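You operate a simulated robot arm through the tools that you are given. There is no shell and no other tool.

You run a simulated two-armed robot. Do the job below in one go: nothing can be reset, and whatever is moved stays where it is left.

TASK
Change the cracked grey pad in the holder for the green one.
Fine: loosen the wing nut, drop the old pad in the WORN tray, push the new one home, then tighten the nut.

The check looks at the end state, three seconds after you hand in, the way a careful person would. Anything else that was tipped, shoved, dropped, spilled or broken makes it a failure.

THE ROBOT
Two 6-joint arms with fingered hands on one trunk that stands fixed in place. Base frame: the origin is at the foot of the trunk, x ahead of it, y to its left, z up. Units: m, rad, N and s.
The left shoulder is at [0.07, 0.191, 1.003], the right one opposite. Each reaches about 0.983 m from its shoulder. Payload 4.7 kg a hand.
The tool frame of a hand sits at the grasp point between the pads (the TCP): z along the fingers, y along the line on which they close. The tips reach 0.036 m beyond it. The gripper opens to 0.12 m; its body begins 0.042 m behind the TCP. The gripper is a hand of 5 fingers: y runs from the thumb to the fingers, the wrist lies at [-0.018, -0.113, -0.198] in the tool frame, and closing takes about 1.5 s.
Orientation is told as [roll, pitch, yaw] about the base's x, y, z axes, in that order, counted from this pose: with the fingers straight down and the wrist toward the robot, the tool's x, y and z point along [0, 1, 0], [1, 0, 0] and [0, 0, -1] of the base frame.

THE INTERFACE
- The arms move only by the tool servo_tool. It takes "left_motion", "right_motion" or both (then of equal length, played together; a hand with none holds still); each is a list of rows, each a list of 6 numbers: the shift along the base's x, y, z in mm, then the turn, a rotation vector about the base's x, y, z in rad. In form: [[x, y, z, wx, wy, wz], ...]. A call has 1 to 20 rows; each row is the pose to reach, as a shift and turn from the pose commanded when the call began. "left_claw" and "right_claw" are, for a hand that has rows, the opening, from 0 (shut) to 1 (fully open), set as the call begins (left out, the last holds). A row lasts 0.2 s, in which the tool goes at most 0.05 m and 0.15 rad; a call with a longer step from one row to the next is refused whole, and so is a gripper value outside its range. Where a pose cannot be reached the arm comes as near as it can. A force on the tool above 60 N (or 10 N above the force at the start of the call, whichever is more), or a blocked arm, ends the call early, and 0.2 s more pass. The fingers move at their own pace (about 0.045 m/s each) and stop on an object; they squeeze with about 22 N. The grip force told is the motor's: it shows also when the fingers shut on nothing. Time passes only in rows, and 0.2 s behind the last, so rows that repeat a pose let the fingers close. It gives the time, the measured TCP pose, the force on the tool (base axes), the opening and the grip force at its end, in the units of the frame above (readings bear some noise), with the torque about the TCP (base axes, N m) and any sound that the robot's microphone picked up, and new pictures: "views" is both (left out), scene, wrist or none (wrist: the cameras of the hands that moved).
- Cameras (640 x 400 px; columns grow to the right, rows downward): "scene" is now at [0.1264, 0.0543, 1.264]; the picture's right is [0.59, -0.81, 0.00], its down [-0.22, -0.16, -0.96] and it looks along [0.78, 0.57, -0.27] (base axes); focal length 302 px, centre (320, 200). "left" rides on the left gripper at [-0.072, -0.091, -0.143] in its tool frame; the picture's right is [-0.80, -0.28, 0.52], its down [0.53, -0.73, 0.43] and it looks along [0.27, 0.62, 0.74] (tool axes); focal length 234 px, centre (320, 200). "right" rides on the right gripper at [0.073, -0.091, -0.143] in its tool frame; the picture's right is [-0.80, 0.28, -0.53], its down [-0.53, -0.73, 0.42] and it looks along [-0.27, 0.62, 0.74] (tool axes); focal length 234 px, centre (320, 200). There is no depth. A picture from a camera that has moved, and an enlarged one, comes with that camera's place and axes in the base frame and with its lens.
- lift_body(by): slides the trunk up (or, below 0, down) by that many m; the arms and the scene camera ride with it, the base frame stays. It gives what a move gives, with no picture.
- set_fingers(index, middle, ring, little, thumb_bend, thumb_turn, hand): sets how far each is bent, from 0 (flat) to 100 (curled in); at 30 the hand is open as for a grip, at 70 the pads meet at the TCP. One left out holds its place. A second passes; each finger stops where it meets its share of the squeeze, and holds until it gets a number again. A gripper value or a shape takes the hand back. It gives what a move gives, with no picture; readings hold the bend of each and the force on index, middle, ring, little, thumb and palm. thumb_turn goes from beside the hand (0) to across from the fingers (100), as for a grip.
- set_grasp(shape, hand): the hand has 5 fingers and takes this shape, open, in about a second: jaw (thumb against the fingers, like two jaws); tri (thumb and two fingers); tip (a fingertip pinch); poke (one finger out to press); point (the index stretched); flat (the hand flat); cup (the hand cupped); fist (a fist). The gripper value then closes the fingers along that shape, each until it touches; the sizes above hold for jaw. It gives what a move gives, with no picture.
- aim_head(pan, tilt): turns the head with the scene camera to pan (to the left, within 1.501 rad either way) and tilt (down, from -0.506 to 1.204), counted from straight ahead of the robot. It gives what a move gives, and a new picture of the scene camera.
- inspect(camera, box): a new picture of the part [left, top, right, bottom] of that camera's present view, enlarged. No time passes.
- sign_off(): hands the job in; it is judged then, once.

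Places have to be worked out from the pictures, the camera data and where the tool is seen. Open the grippers and draw the arms clear of the work before you hand the job in, unless the task says otherwise.

The tools are called after ">>>" as a command line: name --argument value ..., lists and objects as JSON in quotes. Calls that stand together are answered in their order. servo_tool: Moves the arms, as the interface text tells. Its arguments: {"type":"object","properties":{"left_motion":{"type":"array"},"left_claw":{"type":"number"},"right_motion":{"type":"array"},"right_claw":{"type":"number"},"views":{"type":"string","enum":["both","scene","wrist","none"]}},"required":[]} The other tools are called the same way: lift_body (by) moves the trunk up or down; set_grasp (shape, hand) gives the hand a shape; set_fingers (index, middle, ring, little, thumb_bend, thumb_turn, hand) moves the fingers one by one; aim_head (pan, tilt) turns the head that bears the scene camera; inspect (camera, box) takes an enlarged picture of a part of a camera's view; sign_off () hands the job in.

At the start:

```text
time: 0.0
left_ee_pos: [0.3944, 0.4383, 1.1821]
left_orientation: [-0.001, 0.001, 0.0]
left_force: [-1.2, -0.4, -0.1]
left_ft_torque: [0.02, 0.01, 0.04]
left_finger_gap: 0.1197
left_finger_force: 0.2
left_shape: jaw
left_bend: [30.0, 30.0, 30.0, 30.0, 30.0, 98.0]
left_finger forces: [0.0, 0.1, 0.0, 0.1, 0.0, 0.1]
right_ee_pos: [0.6988, 0.1115, 1.2457]
right_orientation: [0.0, 0.001, 0.0]
right_force: [-0.5, 0.5, 0.2]
right_ft_torque: [0.04, 0.0, -0.01]
right_finger_gap: 0.1195
right_finger_force: 0.1
right_shape: jaw
right_bend: [30.0, 30.0, 30.0, 30.0, 30.0, 98.0]
right_finger forces: [0.1, 0.0, 0.1, 0.1, 0.0, 0.0]
trunk travel left (down, up): [-0.48, 0.46]
head pan, tilt (commanded): [0.632, 0.271]
```

scene: 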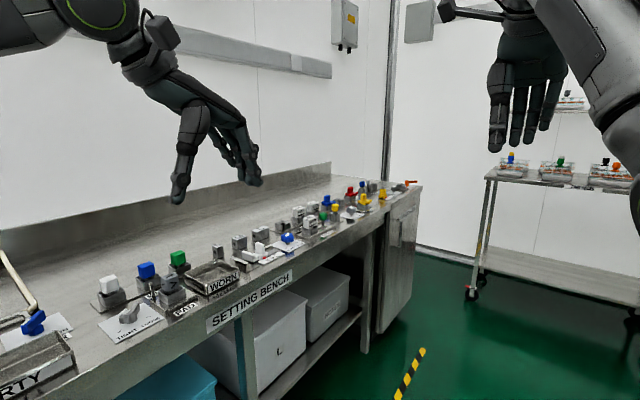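
right: 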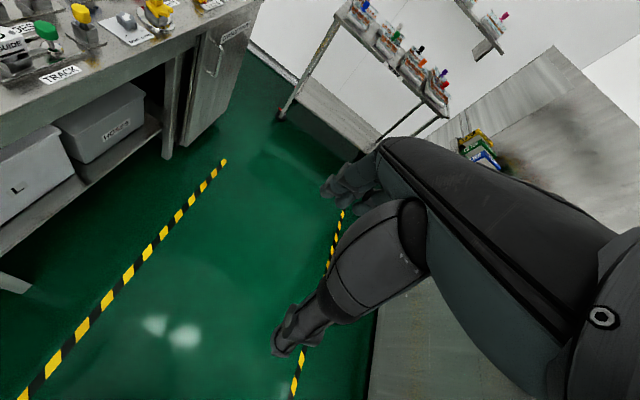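
left: 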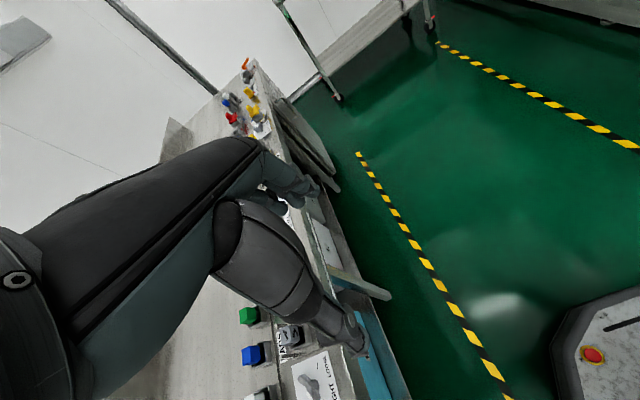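

The scene camera shows a setting bench to the left with many blocks, trays and a "PAD" holder. I'll first enlarge the relevant part of the view to find the holder, wing nut and pads.

>>> inspect --camera "scene" --box '[80, 220, 240, 340]'

>>> inspect --camera "scene" --box '[230, 170, 430, 280]'

>>> inspect --camera "scene" --box '[0, 240, 120, 400]'

```text
3.33 times, centred on (160, 280) of scene
camera zoom: at [0.1264, 0.0543, 1.264], right [0.59, -0.81, 0.0], down [-0.22, -0.16, -0.96], along [0.78, 0.57, -0.27], focal length 1007 px, centre (853, -67)
```

zoom: 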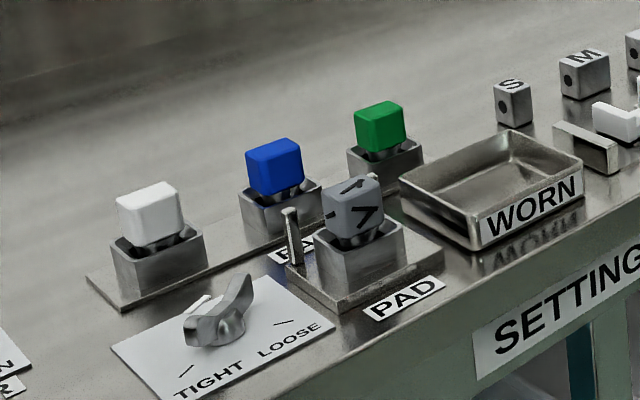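

```text
3.20 times, centred on (330, 225) of scene
camera zoom: at [0.1264, 0.0543, 1.264], right [0.59, -0.81, 0.0], down [-0.22, -0.16, -0.96], along [0.78, 0.57, -0.27], focal length 966 px, centre (288, 120)
```

zoom: 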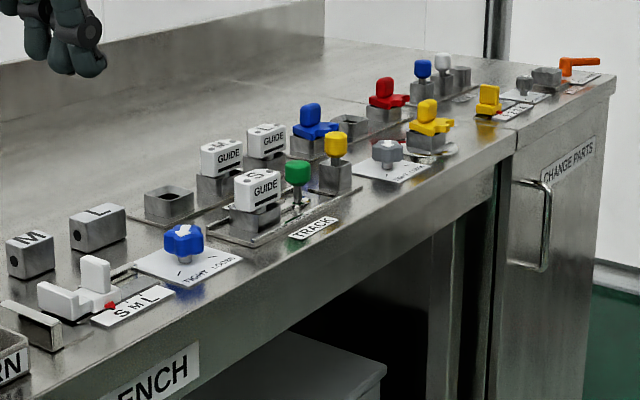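

```text
2.50 times, centred on (60, 320) of scene
camera zoom: at [0.1264, 0.0543, 1.264], right [0.59, -0.81, 0.0], down [-0.22, -0.16, -0.96], along [0.78, 0.57, -0.27], focal length 755 px, centre (970, -100)
```

zoom: 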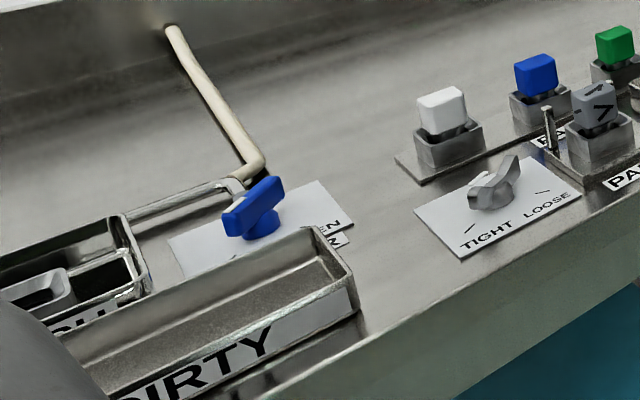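

The PAD holder (cracked grey pad, wing nut on the card marked TIGHT/LOOSE), the spare rack with white/blue/green pads and the WORN tray are to the left. I'll turn the head to face them.

>>> aim_head --pan 1.15 --tilt 0.55

```text
time: 0.9
left_ee_pos: [0.3956, 0.4384, 1.1835]
left_orientation: [0.0, 0.0, 0.0]
left_force: [-0.1, 0.0, -0.2]
left_ft_torque: [0.0, 0.0, 0.01]
left_finger_gap: 0.1197
left_finger_force: 0.0
left_shape: jaw
left_bend: [30.0, 30.0, 30.0, 30.0, 30.0, 98.0]
left_finger forces: [0.0, 0.0, 0.0, 0.0, 0.1, 0.0]
right_ee_pos: [0.6997, 0.1118, 1.2455]
right_orientation: [-0.001, 0.001, 0.0]
right_force: [1.1, 0.5, 0.2]
right_ft_torque: [-0.01, 0.03, 0.04]
right_finger_gap: 0.1195
right_finger_force: 0.1
right_shape: jaw
right_bend: [30.0, 30.0, 30.0, 30.0, 30.0, 98.0]
right_finger forces: [0.1, 0.0, 0.1, 0.0, 0.0, 0.0]
trunk travel left (down, up): [-0.48, 0.46]
head pan, tilt (commanded): [1.15, 0.55]
camera scene: at [0.0878, 0.081, 1.2383], right [0.91, -0.41, 0.0], down [-0.21, -0.48, -0.85], along [0.35, 0.78, -0.52], focal length 302 px, centre (320, 200)
```

scene: 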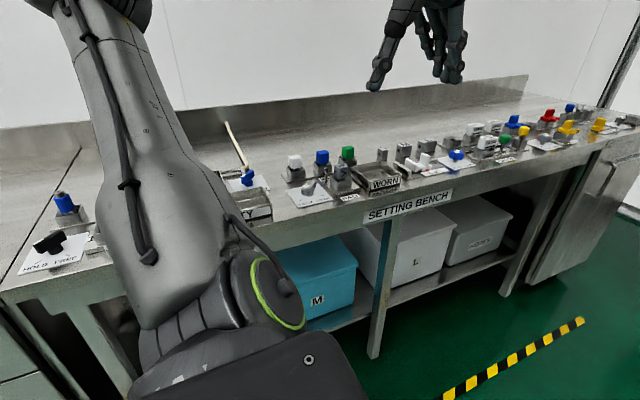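

The bench is now more squarely in view. I'll zoom in to see the holder, the nut card and the rack.

>>> inspect --camera "scene" --box '[270, 130, 430, 230]'

>>> inspect --camera "scene" --box '[280, 140, 360, 210]'

>>> inspect --camera "left" --box '[220, 280, 400, 400]'

```text
4.00 times, centred on (350, 180) of scene
camera zoom: at [0.0878, 0.081, 1.2383], right [0.91, -0.41, 0.0], down [-0.21, -0.48, -0.85], along [0.35, 0.78, -0.52], focal length 1208 px, centre (200, 280)
```

zoom: 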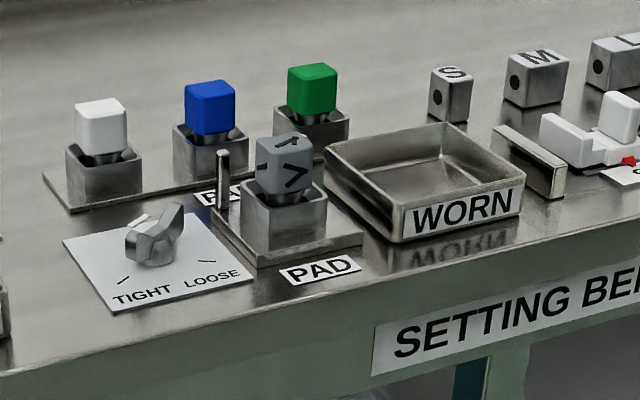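

```text
5.71 times, centred on (320, 175) of scene
camera zoom: at [0.0878, 0.081, 1.2383], right [0.91, -0.41, 0.0], down [-0.21, -0.48, -0.85], along [0.35, 0.78, -0.52], focal length 1726 px, centre (320, 343)
```

zoom: 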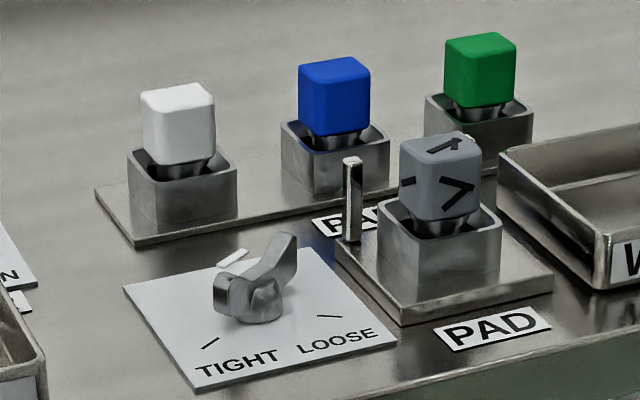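

```text
3.33 times, centred on (310, 340) of left
camera zoom: at [0.3055, 0.3658, 1.3272], right [-0.28, -0.8, -0.52], down [-0.73, 0.53, -0.43], along [0.62, 0.27, -0.74], focal length 781 px, centre (353, -267)
```

zoom: 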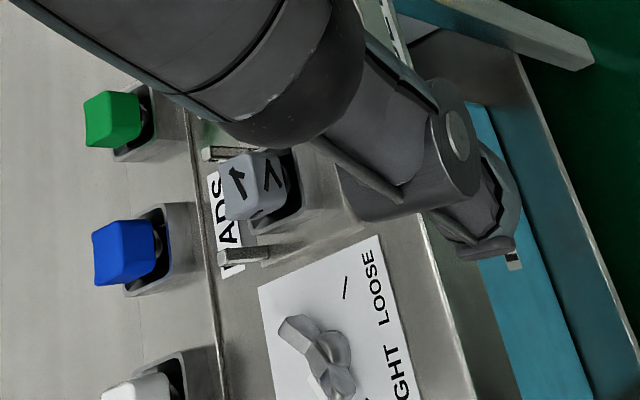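

Triangulating from the scene and left-wrist views, I judge the grey pad's top to be near (0.408, 0.674, 0.923) and the bench top at z≈0.864. I'll yaw the left hand toward the bench, staying high, to get a better wrist view.

>>> servo_tool --left_motion '[[0, 0, 0, 0, 0, 0.14], [0, 0, 0, 0, 0, 0.28], [-5, 0, 0, 0, 0, 0.42], [-10, 0, 0, 0, 0, 0.56], [-15, 0, 0, 0, 0, 0.7], [-20, 0, 0, 0, 0, 0.84], [-25, 0, 0, 0, 0, 0.98], [-30, 0, 0, 0, 0, 1.1], [-40, 0, 0, 0, 0, 1.2], [-40, 0, 0, 0, 0, 1.2]]' --views "both"

```text
time: 3.1
left_ee_pos: [0.3371, 0.4762, 1.1669]
left_orientation: [-0.002, 0.002, 1.202]
left_force: [0.2, 0.2, 0.5]
left_ft_torque: [0.05, 0.0, 0.0]
left_finger_gap: 0.1194
left_finger_force: 0.0
left_shape: jaw
left_bend: [30.0, 30.0, 30.0, 30.0, 30.0, 98.0]
left_finger forces: [0.0, 0.1, 0.0, 0.1, 0.1, 0.0]
left hand out of reach, approached as far as the arm can: row 5, 6, 7, 8, 9, 10
right_ee_pos: [0.6994, 0.112, 1.246]
right_orientation: [0.0, 0.0, 0.0]
right_force: [0.8, -0.6, 1.2]
right_ft_torque: [-0.02, -0.03, 0.0]
right_finger_gap: 0.1196
right_finger_force: 0.0
right_shape: jaw
right_bend: [30.0, 30.0, 30.0, 30.0, 30.0, 98.0]
right_finger forces: [0.0, 0.1, 0.0, 0.0, 0.0, 0.0]
trunk travel left (down, up): [-0.48, 0.46]
head pan, tilt (commanded): [1.15, 0.55]
camera scene: at [0.0879, 0.0811, 1.2383], right [0.91, -0.41, 0.0], down [-0.21, -0.48, -0.85], along [0.35, 0.78, -0.52], focal length 302 px, centre (320, 200)
camera left: at [0.3732, 0.3655, 1.3113], right [0.65, -0.55, -0.52], down [-0.76, -0.49, -0.42], along [-0.02, 0.67, -0.74], focal length 234 px, centre (320, 200)
```

scene: 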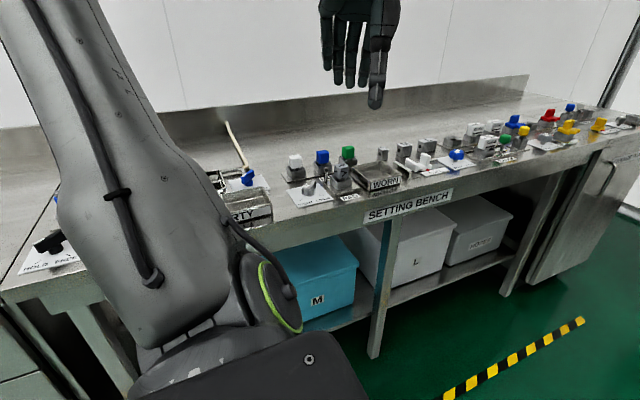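
left: 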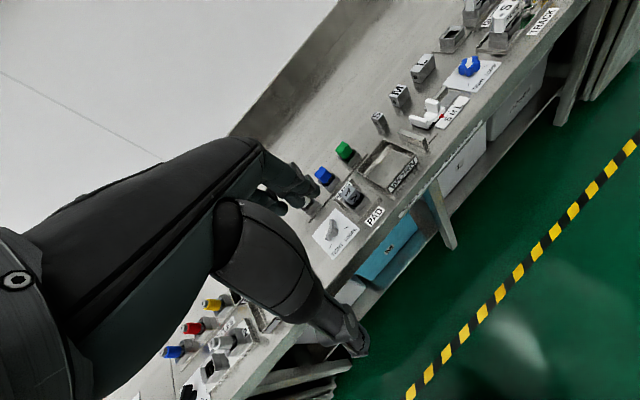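

The hand yawed to 1.2 rad but ended slightly further out than commanded (inner reach limit). The wrist view shows nut card, pads and tray; I'll zoom in.

>>> inspect --camera "left" --box '[300, 130, 428, 260]'

>>> inspect --camera "scene" --box '[280, 140, 360, 210]'

```text
3.08 times, centred on (364, 195) of left
camera zoom: at [0.3732, 0.3655, 1.3113], right [0.65, -0.55, -0.52], down [-0.76, -0.49, -0.42], along [-0.02, 0.67, -0.74], focal length 720 px, centre (185, 215)
```

zoom: 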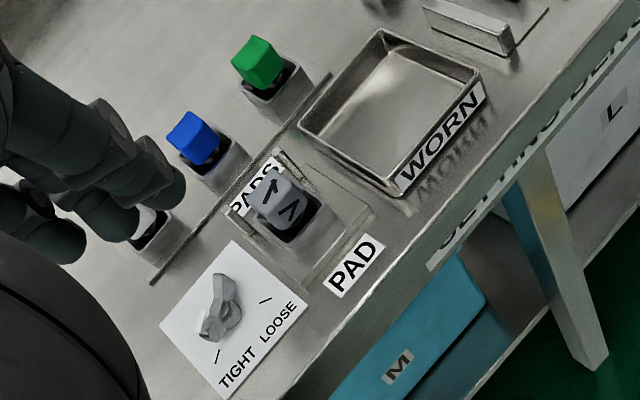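

```text
5.71 times, centred on (320, 175) of scene
camera zoom: at [0.0879, 0.0811, 1.2383], right [0.91, -0.41, 0.0], down [-0.21, -0.48, -0.85], along [0.35, 0.78, -0.52], focal length 1726 px, centre (320, 343)
```

zoom: 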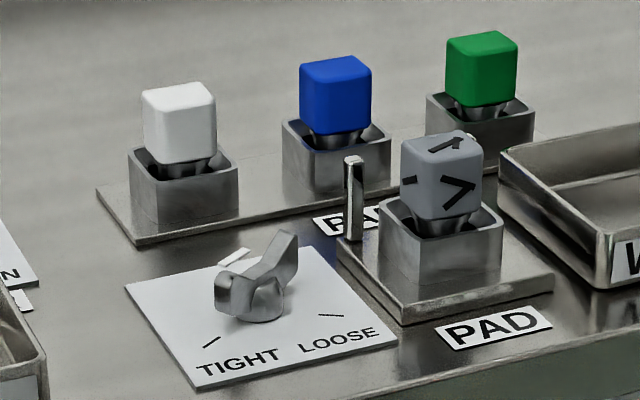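

Zoomed pictures appear sharp, so I'll zoom harder on the wing nut and holder from both cameras.

>>> inspect --camera "scene" --box '[294, 166, 334, 194]'

>>> inspect --camera "left" --box '[345, 200, 405, 262]'

>>> inspect --camera "left" --box '[330, 170, 390, 210]'

>>> inspect --camera "scene" --box '[315, 140, 375, 190]'

```text
14.29 times, centred on (314, 180) of scene
camera zoom: at [0.0879, 0.0811, 1.2383], right [0.91, -0.41, 0.0], down [-0.21, -0.48, -0.85], along [0.35, 0.78, -0.52], focal length 4314 px, centre (406, 486)
```

zoom: 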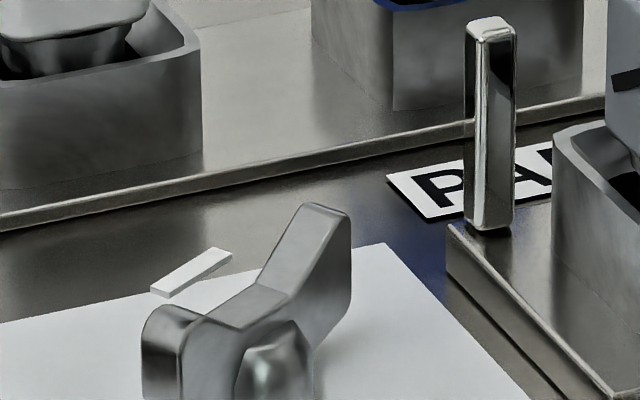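

```text
6.45 times, centred on (375, 231) of left
camera zoom: at [0.3732, 0.3655, 1.3113], right [0.65, -0.55, -0.52], down [-0.76, -0.49, -0.42], along [-0.02, 0.67, -0.74], focal length 1511 px, centre (-35, 0)
```

zoom: 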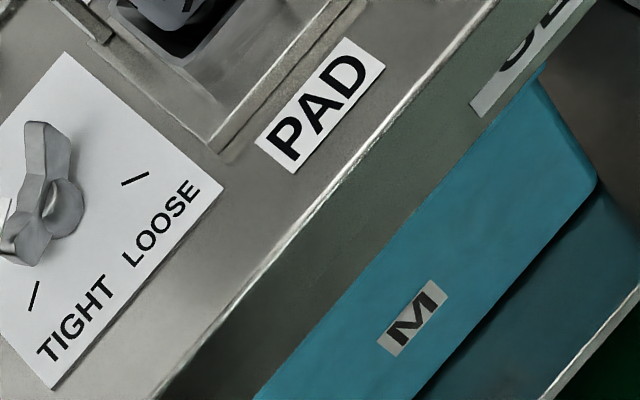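

```text
10.00 times, centred on (360, 190) of left
camera zoom: at [0.3732, 0.3655, 1.3113], right [0.65, -0.55, -0.52], down [-0.76, -0.49, -0.42], along [-0.02, 0.67, -0.74], focal length 2342 px, centre (-80, 300)
```

zoom: 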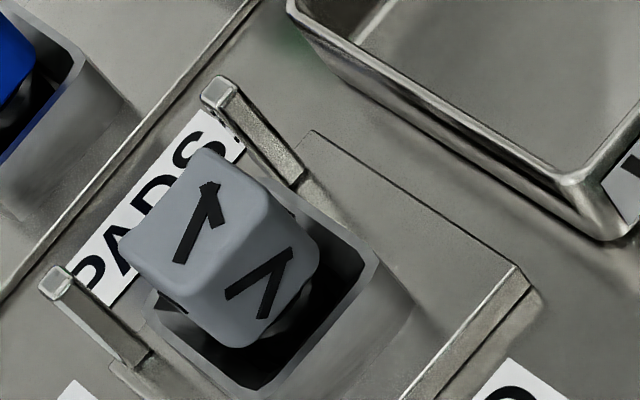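

```text
8.00 times, centred on (345, 165) of scene
camera zoom: at [0.0879, 0.0811, 1.2383], right [0.91, -0.41, 0.0], down [-0.21, -0.48, -0.85], along [0.35, 0.78, -0.52], focal length 2416 px, centre (120, 480)
```

zoom: 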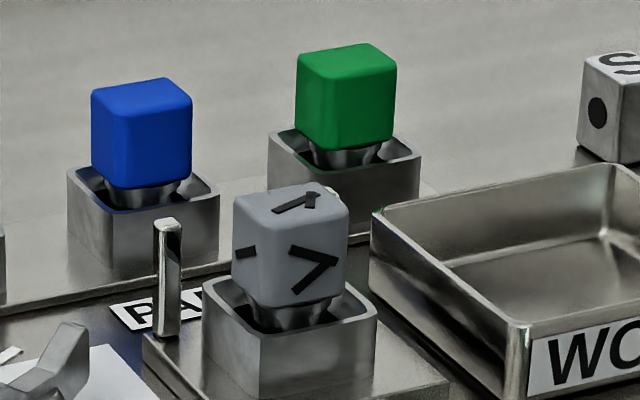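

I'll look at the nut itself and both camera views around it more closely, to read its present angle and any pointer.

>>> inspect --camera "left" --box '[312, 212, 362, 243]'

>>> inspect --camera "scene" --box '[290, 172, 340, 207]'

>>> inspect --camera "left" --box '[305, 140, 385, 190]'

```text
12.80 times, centred on (337, 228) of left
camera zoom: at [0.3732, 0.3655, 1.3113], right [0.65, -0.55, -0.52], down [-0.76, -0.49, -0.42], along [-0.02, 0.67, -0.74], focal length 2997 px, centre (102, -152)
```

zoom: 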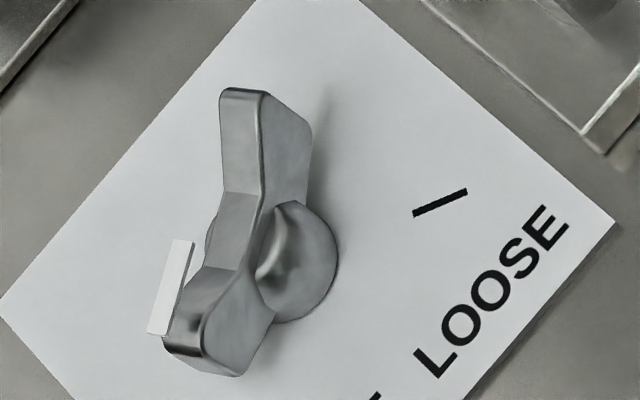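

```text
11.43 times, centred on (315, 190) of scene
camera zoom: at [0.0879, 0.0811, 1.2383], right [0.91, -0.41, 0.0], down [-0.21, -0.48, -0.85], along [0.35, 0.78, -0.52], focal length 3452 px, centre (377, 320)
```

zoom: 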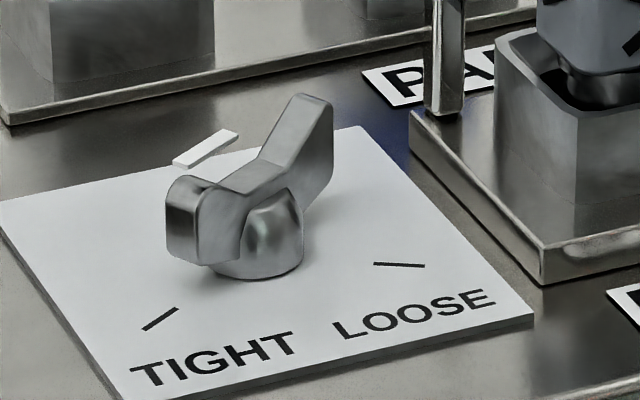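

```text
8.00 times, centred on (345, 165) of left
camera zoom: at [0.3732, 0.3655, 1.3113], right [0.65, -0.55, -0.52], down [-0.76, -0.49, -0.42], along [-0.02, 0.67, -0.74], focal length 1873 px, centre (120, 480)
```

zoom: 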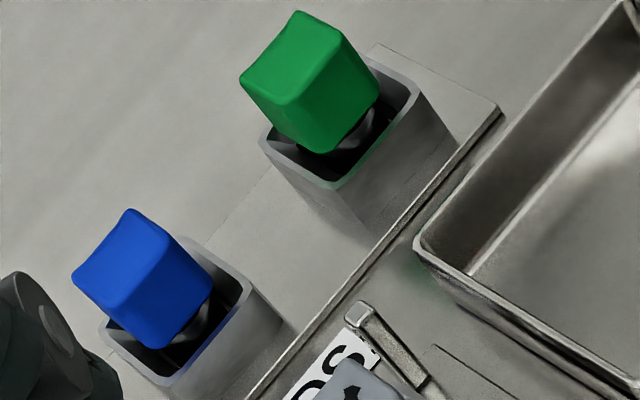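

The white bar sits on top of one wing, at about (0.312, 0.662, 0.899): it is the nut's pointer, now at the TIGHT tick (≈207° seen from above), with LOOSE at ≈330°, so about +120° counter‑clockwise. Two posts stand behind the holder, so a narrow grip is wanted; I'll try the "tri" shape and look at it.

>>> set_grasp --shape "tri" --hand "left"

>>> inspect --camera "left" --box '[0, 0, 640, 400]'

>>> inspect --camera "scene" --box '[280, 0, 460, 112]'

```text
time: 4.0
left_ee_pos: [0.3363, 0.476, 1.1678]
left_orientation: [0.0, 0.0, 1.2]
left_force: [0.1, -0.8, -1.2]
left_ft_torque: [0.01, -0.01, 0.02]
left_finger_gap: 0.1195
left_finger_force: 0.0
left_shape: tri
left_bend: [30.0, 30.0, 99.0, 99.0, 30.0, 98.0]
left_finger forces: [0.0, 0.1, 0.0, 0.0, 0.0, 0.0]
right_ee_pos: [0.6981, 0.1119, 1.2468]
right_orientation: [-0.002, 0.001, -0.001]
right_force: [0.4, -0.3, -0.1]
right_ft_torque: [0.0, 0.02, 0.01]
right_finger_gap: 0.1196
right_finger_force: 0.1
right_shape: jaw
right_bend: [30.0, 30.0, 30.0, 30.0, 30.0, 98.0]
right_finger forces: [0.1, 0.0, 0.1, 0.1, 0.0, 0.1]
trunk travel left (down, up): [-0.48, 0.46]
head pan, tilt (commanded): [1.15, 0.55]
```

```text
1.00 times, centred on (320, 200) of left (not enlarged: the box is as wide or as high as the picture)
camera zoom: at [0.3731, 0.3654, 1.3114], right [0.65, -0.55, -0.52], down [-0.76, -0.49, -0.43], along [-0.02, 0.67, -0.74], focal length 234 px, centre (320, 200)
```

zoom: 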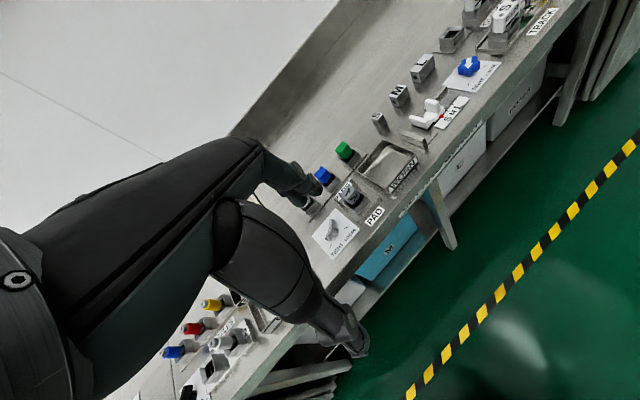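

```text
3.56 times, centred on (370, 56) of scene
camera zoom: at [0.0877, 0.0811, 1.2383], right [0.91, -0.41, 0.0], down [-0.21, -0.48, -0.85], along [0.35, 0.78, -0.52], focal length 1074 px, centre (142, 712)
```

zoom: 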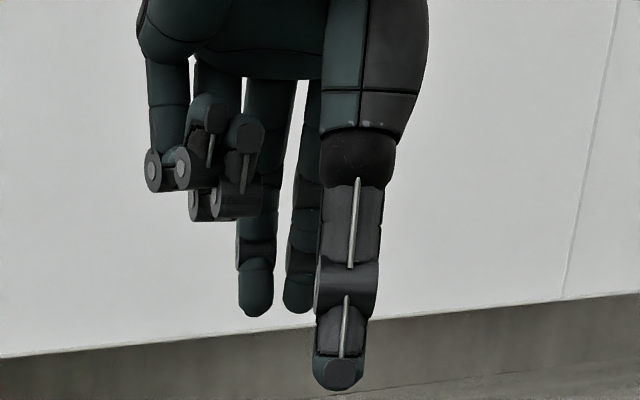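

In "tri" the ring and little fingers fold up well above the tips. I'll close the hand in free air and look where the tips meet relative to the TCP.

>>> servo_tool --left_motion '[[0, 0, 0, 0, 0, 0], [0, 0, 0, 0, 0, 0], [0, 0, 0, 0, 0, 0], [0, 0, 0, 0, 0, 0], [0, 0, 0, 0, 0, 0], [0, 0, 0, 0, 0, 0], [0, 0, 0, 0, 0, 0], [0, 0, 0, 0, 0, 0]]' --left_claw 0 --views "wrist"

>>> inspect --camera "scene" --box '[280, 0, 460, 112]'

>>> inspect --camera "left" --box '[220, 130, 420, 330]'

```text
time: 5.8
left_ee_pos: [0.3376, 0.4768, 1.1671]
left_orientation: [-0.003, 0.0, 1.199]
left_force: [0.3, 0.4, 0.9]
left_ft_torque: [0.0, -0.01, 0.02]
left_finger_gap: 0.0004
left_finger_force: 22.4
left_shape: tri
left_bend: [70.0, 70.0, 100.0, 100.0, 51.0, 100.0]
left_finger forces: [0.0, 0.0, 0.0, 0.1, 0.0, 0.0]
right_ee_pos: [0.6992, 0.1116, 1.2462]
right_orientation: [-0.002, 0.0, 0.002]
right_force: [-0.7, -0.7, -1.3]
right_ft_torque: [-0.02, -0.03, -0.03]
right_finger_gap: 0.1196
right_finger_force: 0.0
right_shape: jaw
right_bend: [30.0, 30.0, 30.0, 30.0, 30.0, 98.0]
right_finger forces: [0.0, 0.0, 0.0, 0.0, 0.0, 0.0]
trunk travel left (down, up): [-0.48, 0.46]
head pan, tilt (commanded): [1.15, 0.55]
camera left: at [0.3731, 0.3654, 1.3114], right [0.65, -0.55, -0.52], down [-0.76, -0.49, -0.43], along [-0.02, 0.67, -0.74], focal length 234 px, centre (320, 200)
```

left: 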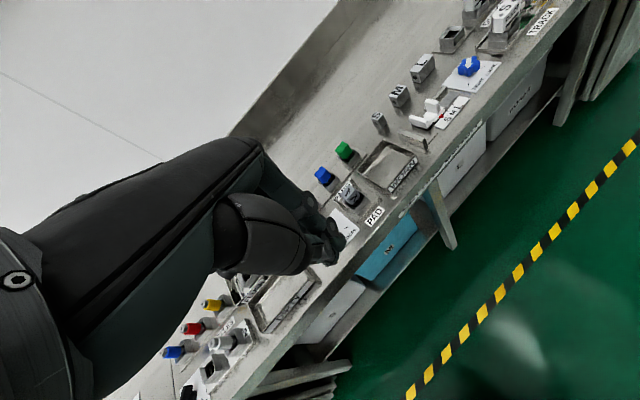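

```text
3.56 times, centred on (370, 56) of scene
camera zoom: at [0.0877, 0.081, 1.2383], right [0.91, -0.41, 0.0], down [-0.21, -0.48, -0.85], along [0.35, 0.78, -0.52], focal length 1074 px, centre (142, 712)
```

zoom: 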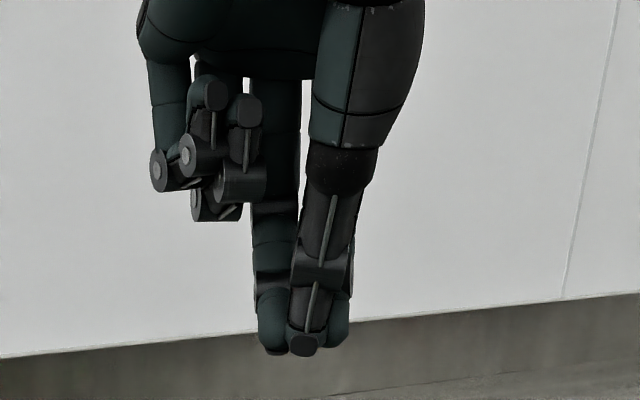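

```text
2.00 times, centred on (320, 230) of left
camera zoom: at [0.3731, 0.3654, 1.3114], right [0.65, -0.55, -0.52], down [-0.76, -0.49, -0.43], along [-0.02, 0.67, -0.74], focal length 468 px, centre (320, 140)
```

zoom: 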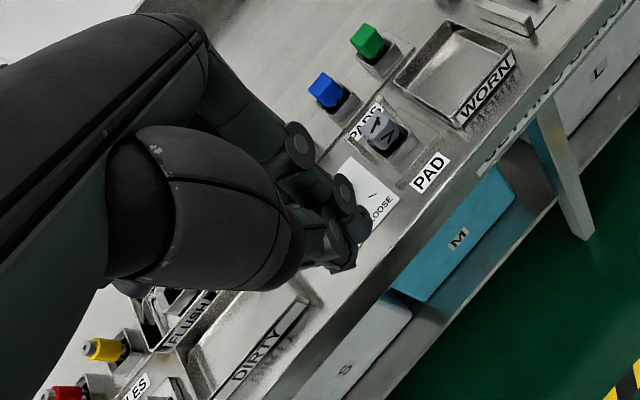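

Closed, the tips end about 36 mm below the TCP as stated. Now I'll move the left hand high above the nut (≈(0.325, 0.67), z≈1.05), yawing back toward 0, to test reach.

>>> servo_tool --left_motion '[[-4, 29, -10, 0, 0, -0.14], [-8, 58, -25, 0, 0, -0.28], [-12, 87, -42, 0, 0, -0.42], [-16, 116, -60, 0, 0, -0.56], [-20, 145, -78, 0, 0, -0.7], [-24, 174, -96, 0, 0, -0.84], [-28, 203, -115, 0, 0, -0.98], [-30, 232, -133, 0, 0, -1.12], [-30, 232, -133, 0, 0, -1.2], [-30, 232, -133, 0, 0, -1.2]]' --left_claw 0.5 --views "both"

```text
time: 8.1
left_ee_pos: [0.4962, 0.5182, 1.0699]
left_orientation: [0.002, -0.001, 0.06]
left_force: [-0.1, -1.3, 0.4]
left_ft_torque: [0.06, -0.06, 0.01]
left_finger_gap: 0.0602
left_finger_force: 0.1
left_shape: tri
left_bend: [74.0, 45.0, 99.0, 99.0, 70.0, 100.0]
left_finger forces: [0.0, 0.1, 0.0, 0.0, 0.1, 0.0]
left hand out of reach, approached as far as the arm can: row 2, 3, 4, 5, 6, 7, 8, 9, 10
right_ee_pos: [0.6971, 0.1093, 1.2477]
right_orientation: [0.001, -0.001, -0.001]
right_force: [-0.2, 0.1, 1.0]
right_ft_torque: [0.03, 0.0, -0.03]
right_finger_gap: 0.12
right_finger_force: 0.1
right_shape: jaw
right_bend: [30.0, 30.0, 30.0, 30.0, 30.0, 98.0]
right_finger forces: [0.0, 0.1, 0.0, 0.0, 0.0, 0.0]
trunk travel left (down, up): [-0.48, 0.46]
head pan, tilt (commanded): [1.15, 0.55]
camera scene: at [0.0855, 0.0788, 1.2388], right [0.91, -0.41, 0.0], down [-0.21, -0.48, -0.85], along [0.35, 0.78, -0.52], focal length 302 px, centre (320, 200)
camera left: at [0.4093, 0.4392, 1.2138], right [-0.23, -0.82, -0.53], down [-0.76, 0.49, -0.43], along [0.61, 0.3, -0.74], focal length 234 px, centre (320, 200)
```

scene: 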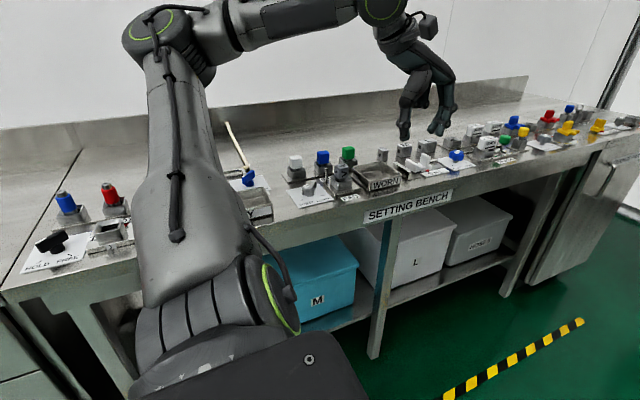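
left: 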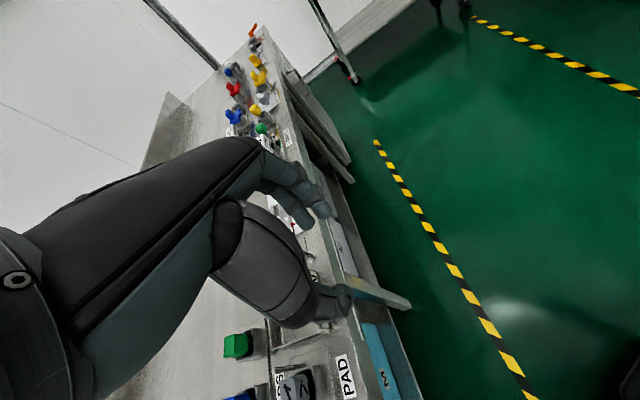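

The wrist ran out of sideways bend there: with the forearm level, yaw is limited. Raising the trunk would let the forearm hang down and free the yaw (and give the scene camera a steeper view), so I'll lift the trunk 0.4 m.

>>> lift_body --by 0.2

>>> lift_body --by 0.2

>>> aim_head --pan 1.05 --tilt 0.8

```text
time: 10.2
left_ee_pos: [0.4974, 0.5212, 1.2695]
left_orientation: [-0.001, 0.001, 0.059]
left_force: [-0.4, -1.1, -1.3]
left_ft_torque: [0.03, 0.0, -0.03]
left_finger_gap: 0.06
left_finger_force: 0.1
left_shape: tri
left_bend: [74.0, 45.0, 99.0, 99.0, 70.0, 100.0]
left_finger forces: [0.0, 0.0, 0.0, 0.0, 0.0, 0.0]
right_ee_pos: [0.6991, 0.1123, 1.4453]
right_orientation: [0.002, 0.001, -0.001]
right_force: [0.2, -0.1, 0.2]
right_ft_torque: [-0.01, 0.0, 0.01]
right_finger_gap: 0.1198
right_finger_force: 0.0
right_shape: jaw
right_bend: [30.0, 30.0, 30.0, 30.0, 30.0, 98.0]
right_finger forces: [0.1, 0.0, 0.0, 0.0, 0.0, 0.0]
trunk travel left (down, up): [-0.68, 0.26]
head pan, tilt (commanded): [1.15, 0.55]
```

```text
time: 12.4
left_ee_pos: [0.4962, 0.5196, 1.4686]
left_orientation: [0.0, 0.0, 0.061]
left_force: [-0.1, 0.5, -0.2]
left_ft_torque: [0.04, 0.0, -0.04]
left_finger_gap: 0.0602
left_finger_force: 0.0
left_shape: tri
left_bend: [74.0, 45.0, 99.0, 99.0, 70.0, 100.0]
left_finger forces: [0.1, 0.0, 0.0, 0.1, 0.1, 0.1]
right_ee_pos: [0.6988, 0.1107, 1.6451]
right_orientation: [0.0, -0.001, 0.001]
right_force: [0.0, 0.3, 0.8]
right_ft_torque: [0.0, 0.01, 0.02]
right_finger_gap: 0.1198
right_finger_force: 0.1
right_shape: jaw
right_bend: [30.0, 30.0, 30.0, 30.0, 30.0, 98.0]
right_finger forces: [0.0, 0.1, 0.0, 0.1, 0.0, 0.0]
trunk travel left (down, up): [-0.88, 0.06]
head pan, tilt (commanded): [1.15, 0.55]
```

```text
time: 13.2
left_ee_pos: [0.4951, 0.5198, 1.4672]
left_orientation: [0.0, 0.0, 0.06]
left_force: [-0.9, 0.0, 0.1]
left_ft_torque: [0.0, 0.03, -0.01]
left_finger_gap: 0.0599
left_finger_force: 0.0
left_shape: tri
left_bend: [74.0, 45.0, 99.0, 99.0, 70.0, 100.0]
left_finger forces: [0.0, 0.1, 0.0, 0.0, 0.0, 0.0]
right_ee_pos: [0.6997, 0.1119, 1.6464]
right_orientation: [0.001, 0.001, -0.002]
right_force: [0.0, -0.1, -0.2]
right_ft_torque: [-0.04, 0.04, 0.01]
right_finger_gap: 0.12
right_finger_force: 0.0
right_shape: jaw
right_bend: [30.0, 30.0, 30.0, 30.0, 30.0, 98.0]
right_finger forces: [0.0, 0.0, 0.0, 0.0, 0.1, 0.0]
trunk travel left (down, up): [-0.88, 0.06]
head pan, tilt (commanded): [1.051, 0.799]
camera scene: at [0.0914, 0.0693, 1.617], right [0.87, -0.5, 0.0], down [-0.36, -0.62, -0.7], along [0.35, 0.61, -0.72], focal length 302 px, centre (320, 200)
```

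scene: 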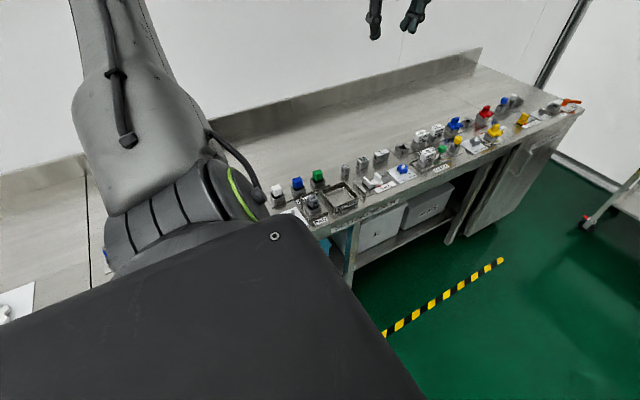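

The trunk is up 0.4 m; now I'll lower the left hand 0.3 m and see from the readings which pose the shifts count from.

>>> servo_tool --left_motion '[[0, 0, -40, 0, 0, 0], [0, 0, -80, 0, 0, 0], [0, 0, -120, 0, 0, 0], [0, 0, -160, 0, 0, 0], [0, 0, -200, 0, 0, 0], [0, 0, -240, 0, 0, 0], [0, 0, -280, 0, 0, 0], [0, 0, -300, 0, 0, 0]]' --views "both"

```text
time: 15.0
left_ee_pos: [0.4968, 0.5194, 1.1683]
left_orientation: [-0.004, -0.001, 0.059]
left_force: [0.2, -0.5, 0.2]
left_ft_torque: [0.0, 0.03, 0.01]
left_finger_gap: 0.06
left_finger_force: 0.1
left_shape: tri
left_bend: [74.0, 45.0, 99.0, 99.0, 70.0, 100.0]
left_finger forces: [0.1, 0.0, 0.0, 0.0, 0.0, 0.0]
left hand out of reach, approached as far as the arm can: row 1, 2, 3, 4, 5
right_ee_pos: [0.6993, 0.1134, 1.6459]
right_orientation: [0.0, -0.001, 0.0]
right_force: [0.4, 0.4, 0.1]
right_ft_torque: [-0.01, 0.0, 0.02]
right_finger_gap: 0.12
right_finger_force: 0.0
right_shape: jaw
right_bend: [30.0, 30.0, 30.0, 30.0, 30.0, 98.0]
right_finger forces: [0.1, 0.0, 0.1, 0.0, 0.0, 0.0]
trunk travel left (down, up): [-0.88, 0.06]
head pan, tilt (commanded): [1.051, 0.799]
camera scene: at [0.0918, 0.0703, 1.6169], right [0.87, -0.5, 0.0], down [-0.36, -0.62, -0.7], along [0.35, 0.6, -0.72], focal length 302 px, centre (320, 200)
camera left: at [0.4117, 0.4412, 1.3126], right [-0.23, -0.82, -0.52], down [-0.76, 0.49, -0.43], along [0.6, 0.3, -0.74], focal length 234 px, centre (320, 200)
```

scene: 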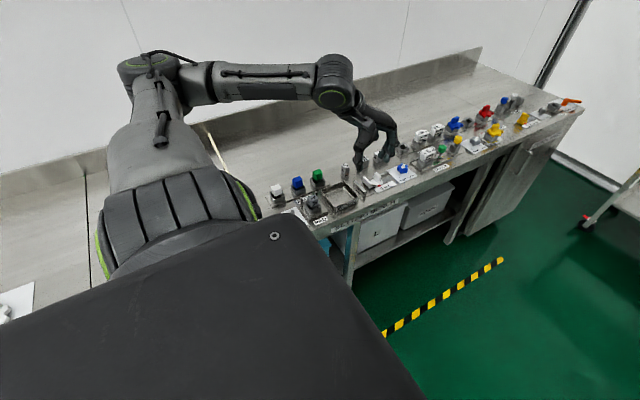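
left: 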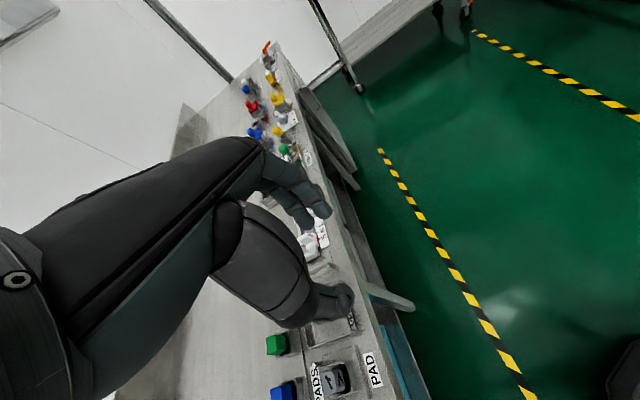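

The shifts count from the pose actually reached. The hand is at (0.497, 0.519, 1.168); I'll move it toward the nut at z≈1.05 holding yaw ≈0.

>>> servo_tool --left_motion '[[-15, 10, -20, 0, 0, 0], [-40, 30, -40, 0, 0, 0], [-65, 50, -60, 0, 0, 0], [-90, 70, -80, 0, 0, 0], [-115, 95, -100, 0, 0, 0], [-140, 120, -115, 0, 0, 0], [-160, 140, -115, 0, 0, 0], [-172, 150, -115, 0, 0, 0], [-172, 150, -115, 0, 0, 0]]' --views "both"

```text
time: 17.0
left_ee_pos: [0.3492, 0.6519, 1.0304]
left_orientation: [0.001, 0.0, 0.059]
left_force: [-0.4, -1.0, 0.4]
left_ft_torque: [0.03, 0.03, 0.0]
left_finger_gap: 0.0601
left_finger_force: 0.1
left_shape: tri
left_bend: [74.0, 45.0, 99.0, 99.0, 70.0, 100.0]
left_finger forces: [0.1, 0.0, 0.0, 0.0, 0.0, 0.1]
left hand out of reach, approached as far as the arm can: row 4, 5, 6, 7, 8, 9
right_ee_pos: [0.7002, 0.1105, 1.6459]
right_orientation: [0.0, 0.0, 0.0]
right_force: [-0.2, 0.0, -0.6]
right_ft_torque: [-0.01, 0.02, -0.01]
right_finger_gap: 0.1199
right_finger_force: 0.0
right_shape: jaw
right_bend: [30.0, 30.0, 30.0, 30.0, 30.0, 98.0]
right_finger forces: [0.1, 0.0, 0.0, 0.0, 0.0, 0.0]
trunk travel left (down, up): [-0.88, 0.06]
head pan, tilt (commanded): [1.051, 0.799]
camera scene: at [0.0922, 0.0685, 1.6169], right [0.87, -0.5, 0.0], down [-0.36, -0.62, -0.7], along [0.35, 0.61, -0.72], focal length 302 px, centre (320, 200)
camera left: at [0.2651, 0.5742, 1.1732], right [-0.23, -0.82, -0.52], down [-0.76, 0.49, -0.42], along [0.6, 0.3, -0.74], focal length 234 px, centre (320, 200)
```

scene: 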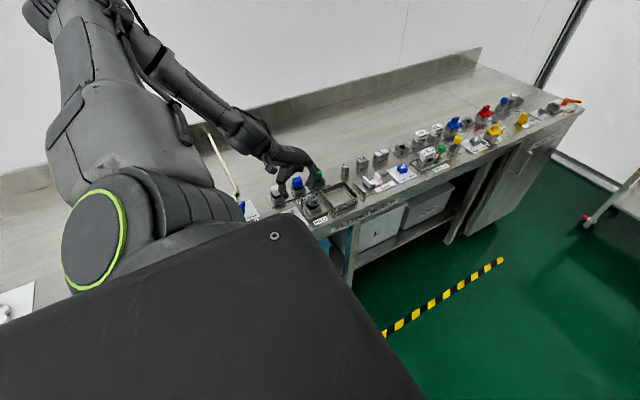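
left: 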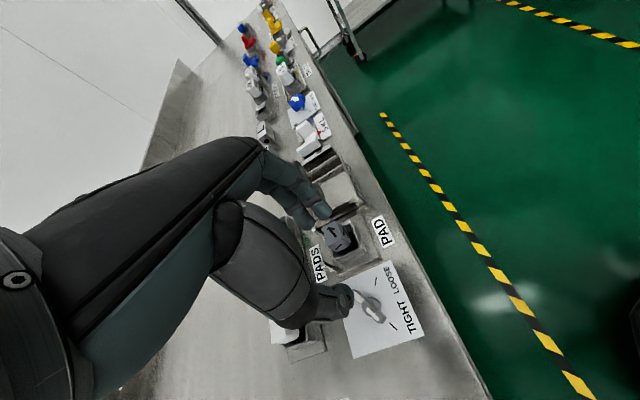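

It stopped about 30 mm short at yaw ≈ 0. I'll test which yaws are reachable above the nut by turning counter‑clockwise while asking for the spot over it at z≈1.05.

>>> servo_tool --left_motion '[[-8, 6, 10, 0, 0, 0.14], [-16, 12, 20, 0, 0, 0.28], [-24, 18, 20, 0, 0, 0.42], [-24, 18, 20, 0, 0, 0.56], [-24, 18, 20, 0, 0, 0.7], [-24, 18, 20, 0, 0, 0.84], [-24, 18, 20, 0, 0, 0.98], [-24, 18, 20, 0, 0, 0.98]]' --views "both"

```text
time: 18.8
left_ee_pos: [0.3261, 0.6709, 1.0487]
left_orientation: [-0.002, 0.001, 1.04]
left_force: [-0.3, 0.2, 0.5]
left_ft_torque: [0.03, 0.0, 0.03]
left_finger_gap: 0.0598
left_finger_force: 0.1
left_shape: tri
left_bend: [74.0, 45.0, 99.0, 99.0, 70.0, 100.0]
left_finger forces: [0.0, 0.0, 0.0, 0.0, 0.0, 0.0]
left hand out of reach, approached as far as the arm can: row 1, 2, 3, 4, 5
right_ee_pos: [0.6996, 0.1118, 1.6454]
right_orientation: [0.001, 0.001, -0.001]
right_force: [-0.4, -0.9, 0.8]
right_ft_torque: [0.0, 0.0, 0.0]
right_finger_gap: 0.1196
right_finger_force: 0.0
right_shape: jaw
right_bend: [30.0, 30.0, 30.0, 30.0, 30.0, 98.0]
right_finger forces: [0.1, 0.0, 0.0, 0.0, 0.1, 0.1]
trunk travel left (down, up): [-0.88, 0.06]
head pan, tilt (commanded): [1.051, 0.799]
camera scene: at [0.0914, 0.0692, 1.6169], right [0.87, -0.5, 0.0], down [-0.36, -0.62, -0.7], along [0.35, 0.6, -0.72], focal length 302 px, centre (320, 200)
camera left: at [0.344, 0.5552, 1.1925], right [0.55, -0.65, -0.53], down [-0.83, -0.36, -0.42], along [0.08, 0.67, -0.74], focal length 234 px, centre (320, 200)
```

scene: 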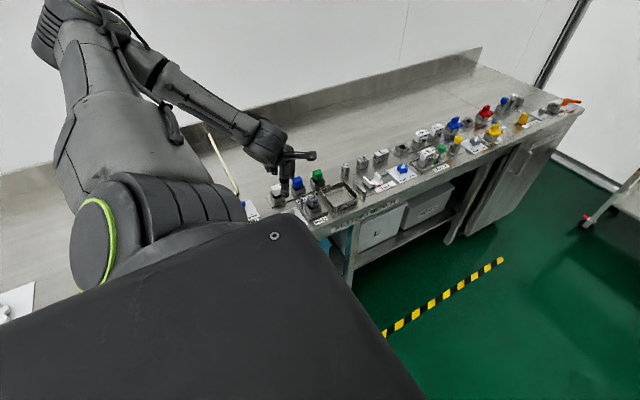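
left: 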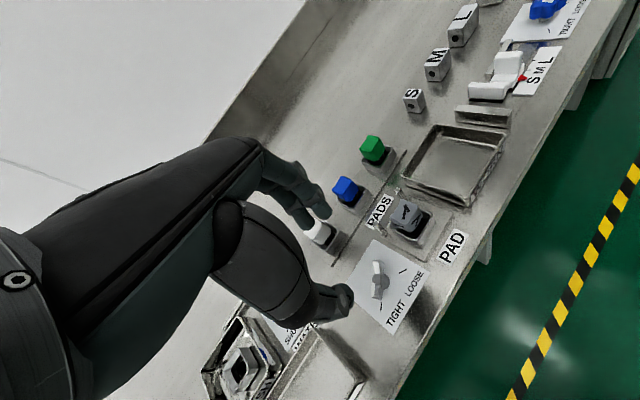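

At yaw ≈1.04 the spot over the nut is reachable. I'll explore the upper end of the yaw range here, at the same safe height.

>>> servo_tool --left_motion '[[0, 0, 0, 0, 0, 0.14], [0, 0, 0, 0, 0, 0.28], [0, 0, 0, 0, 0, 0.42], [0, 0, 0, 0, 0, 0.56], [0, 0, 0, 0, 0, 0.7], [0, 0, 0, 0, 0, 0.84], [0, 0, 0, 0, 0, 0.98], [0, 0, 0, 0, 0, 1.12], [0, 0, 0, 0, 0, 1.26], [0, 0, 0, 0, 0, 1.4], [0, 0, 0, 0, 0, 1.54], [0, 0, 0, 0, 0, 1.68], [0, 0, 0, 0, 0, 1.82], [0, 0, 0, 0, 0, 1.96], [0, 0, 0, 0, 0, 1.96]]' --views "both"

```text
time: 22.0
left_ee_pos: [0.261, 0.7425, 1.0463]
left_orientation: [0.003, 0.008, 2.996]
left_force: [0.5, -0.7, 0.8]
left_ft_torque: [-0.02, -0.03, -0.04]
left_finger_gap: 0.0599
left_finger_force: 0.1
left_shape: tri
left_bend: [74.0, 45.0, 99.0, 99.0, 70.0, 100.0]
left_finger forces: [0.0, 0.0, 0.0, 0.1, 0.0, 0.1]
left hand out of reach, approached as far as the arm can: row 7, 8, 9, 10, 11, 12, 13, 14, 15
right_ee_pos: [0.6978, 0.112, 1.6471]
right_orientation: [0.0, 0.0, 0.0]
right_force: [-0.6, -0.1, -0.2]
right_ft_torque: [0.0, 0.03, 0.03]
right_finger_gap: 0.1201
right_finger_force: 0.1
right_shape: jaw
right_bend: [30.0, 30.0, 30.0, 30.0, 30.0, 98.0]
right_finger forces: [0.0, 0.1, 0.2, 0.0, 0.0, 0.0]
trunk travel left (down, up): [-0.88, 0.06]
head pan, tilt (commanded): [1.051, 0.799]
camera scene: at [0.0906, 0.0686, 1.617], right [0.87, -0.5, 0.0], down [-0.36, -0.62, -0.7], along [0.35, 0.61, -0.72], focal length 302 px, centre (320, 200)
camera left: at [0.3639, 0.801, 1.191], right [0.4, 0.75, -0.52], down [0.65, -0.63, -0.42], along [-0.65, -0.18, -0.74], focal length 234 px, centre (320, 200)
```

scene: 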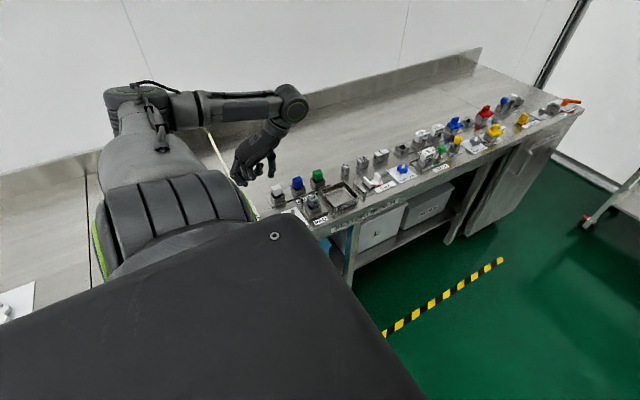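
left: 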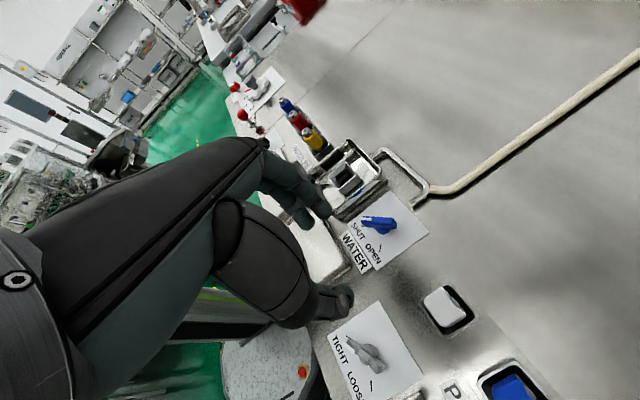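

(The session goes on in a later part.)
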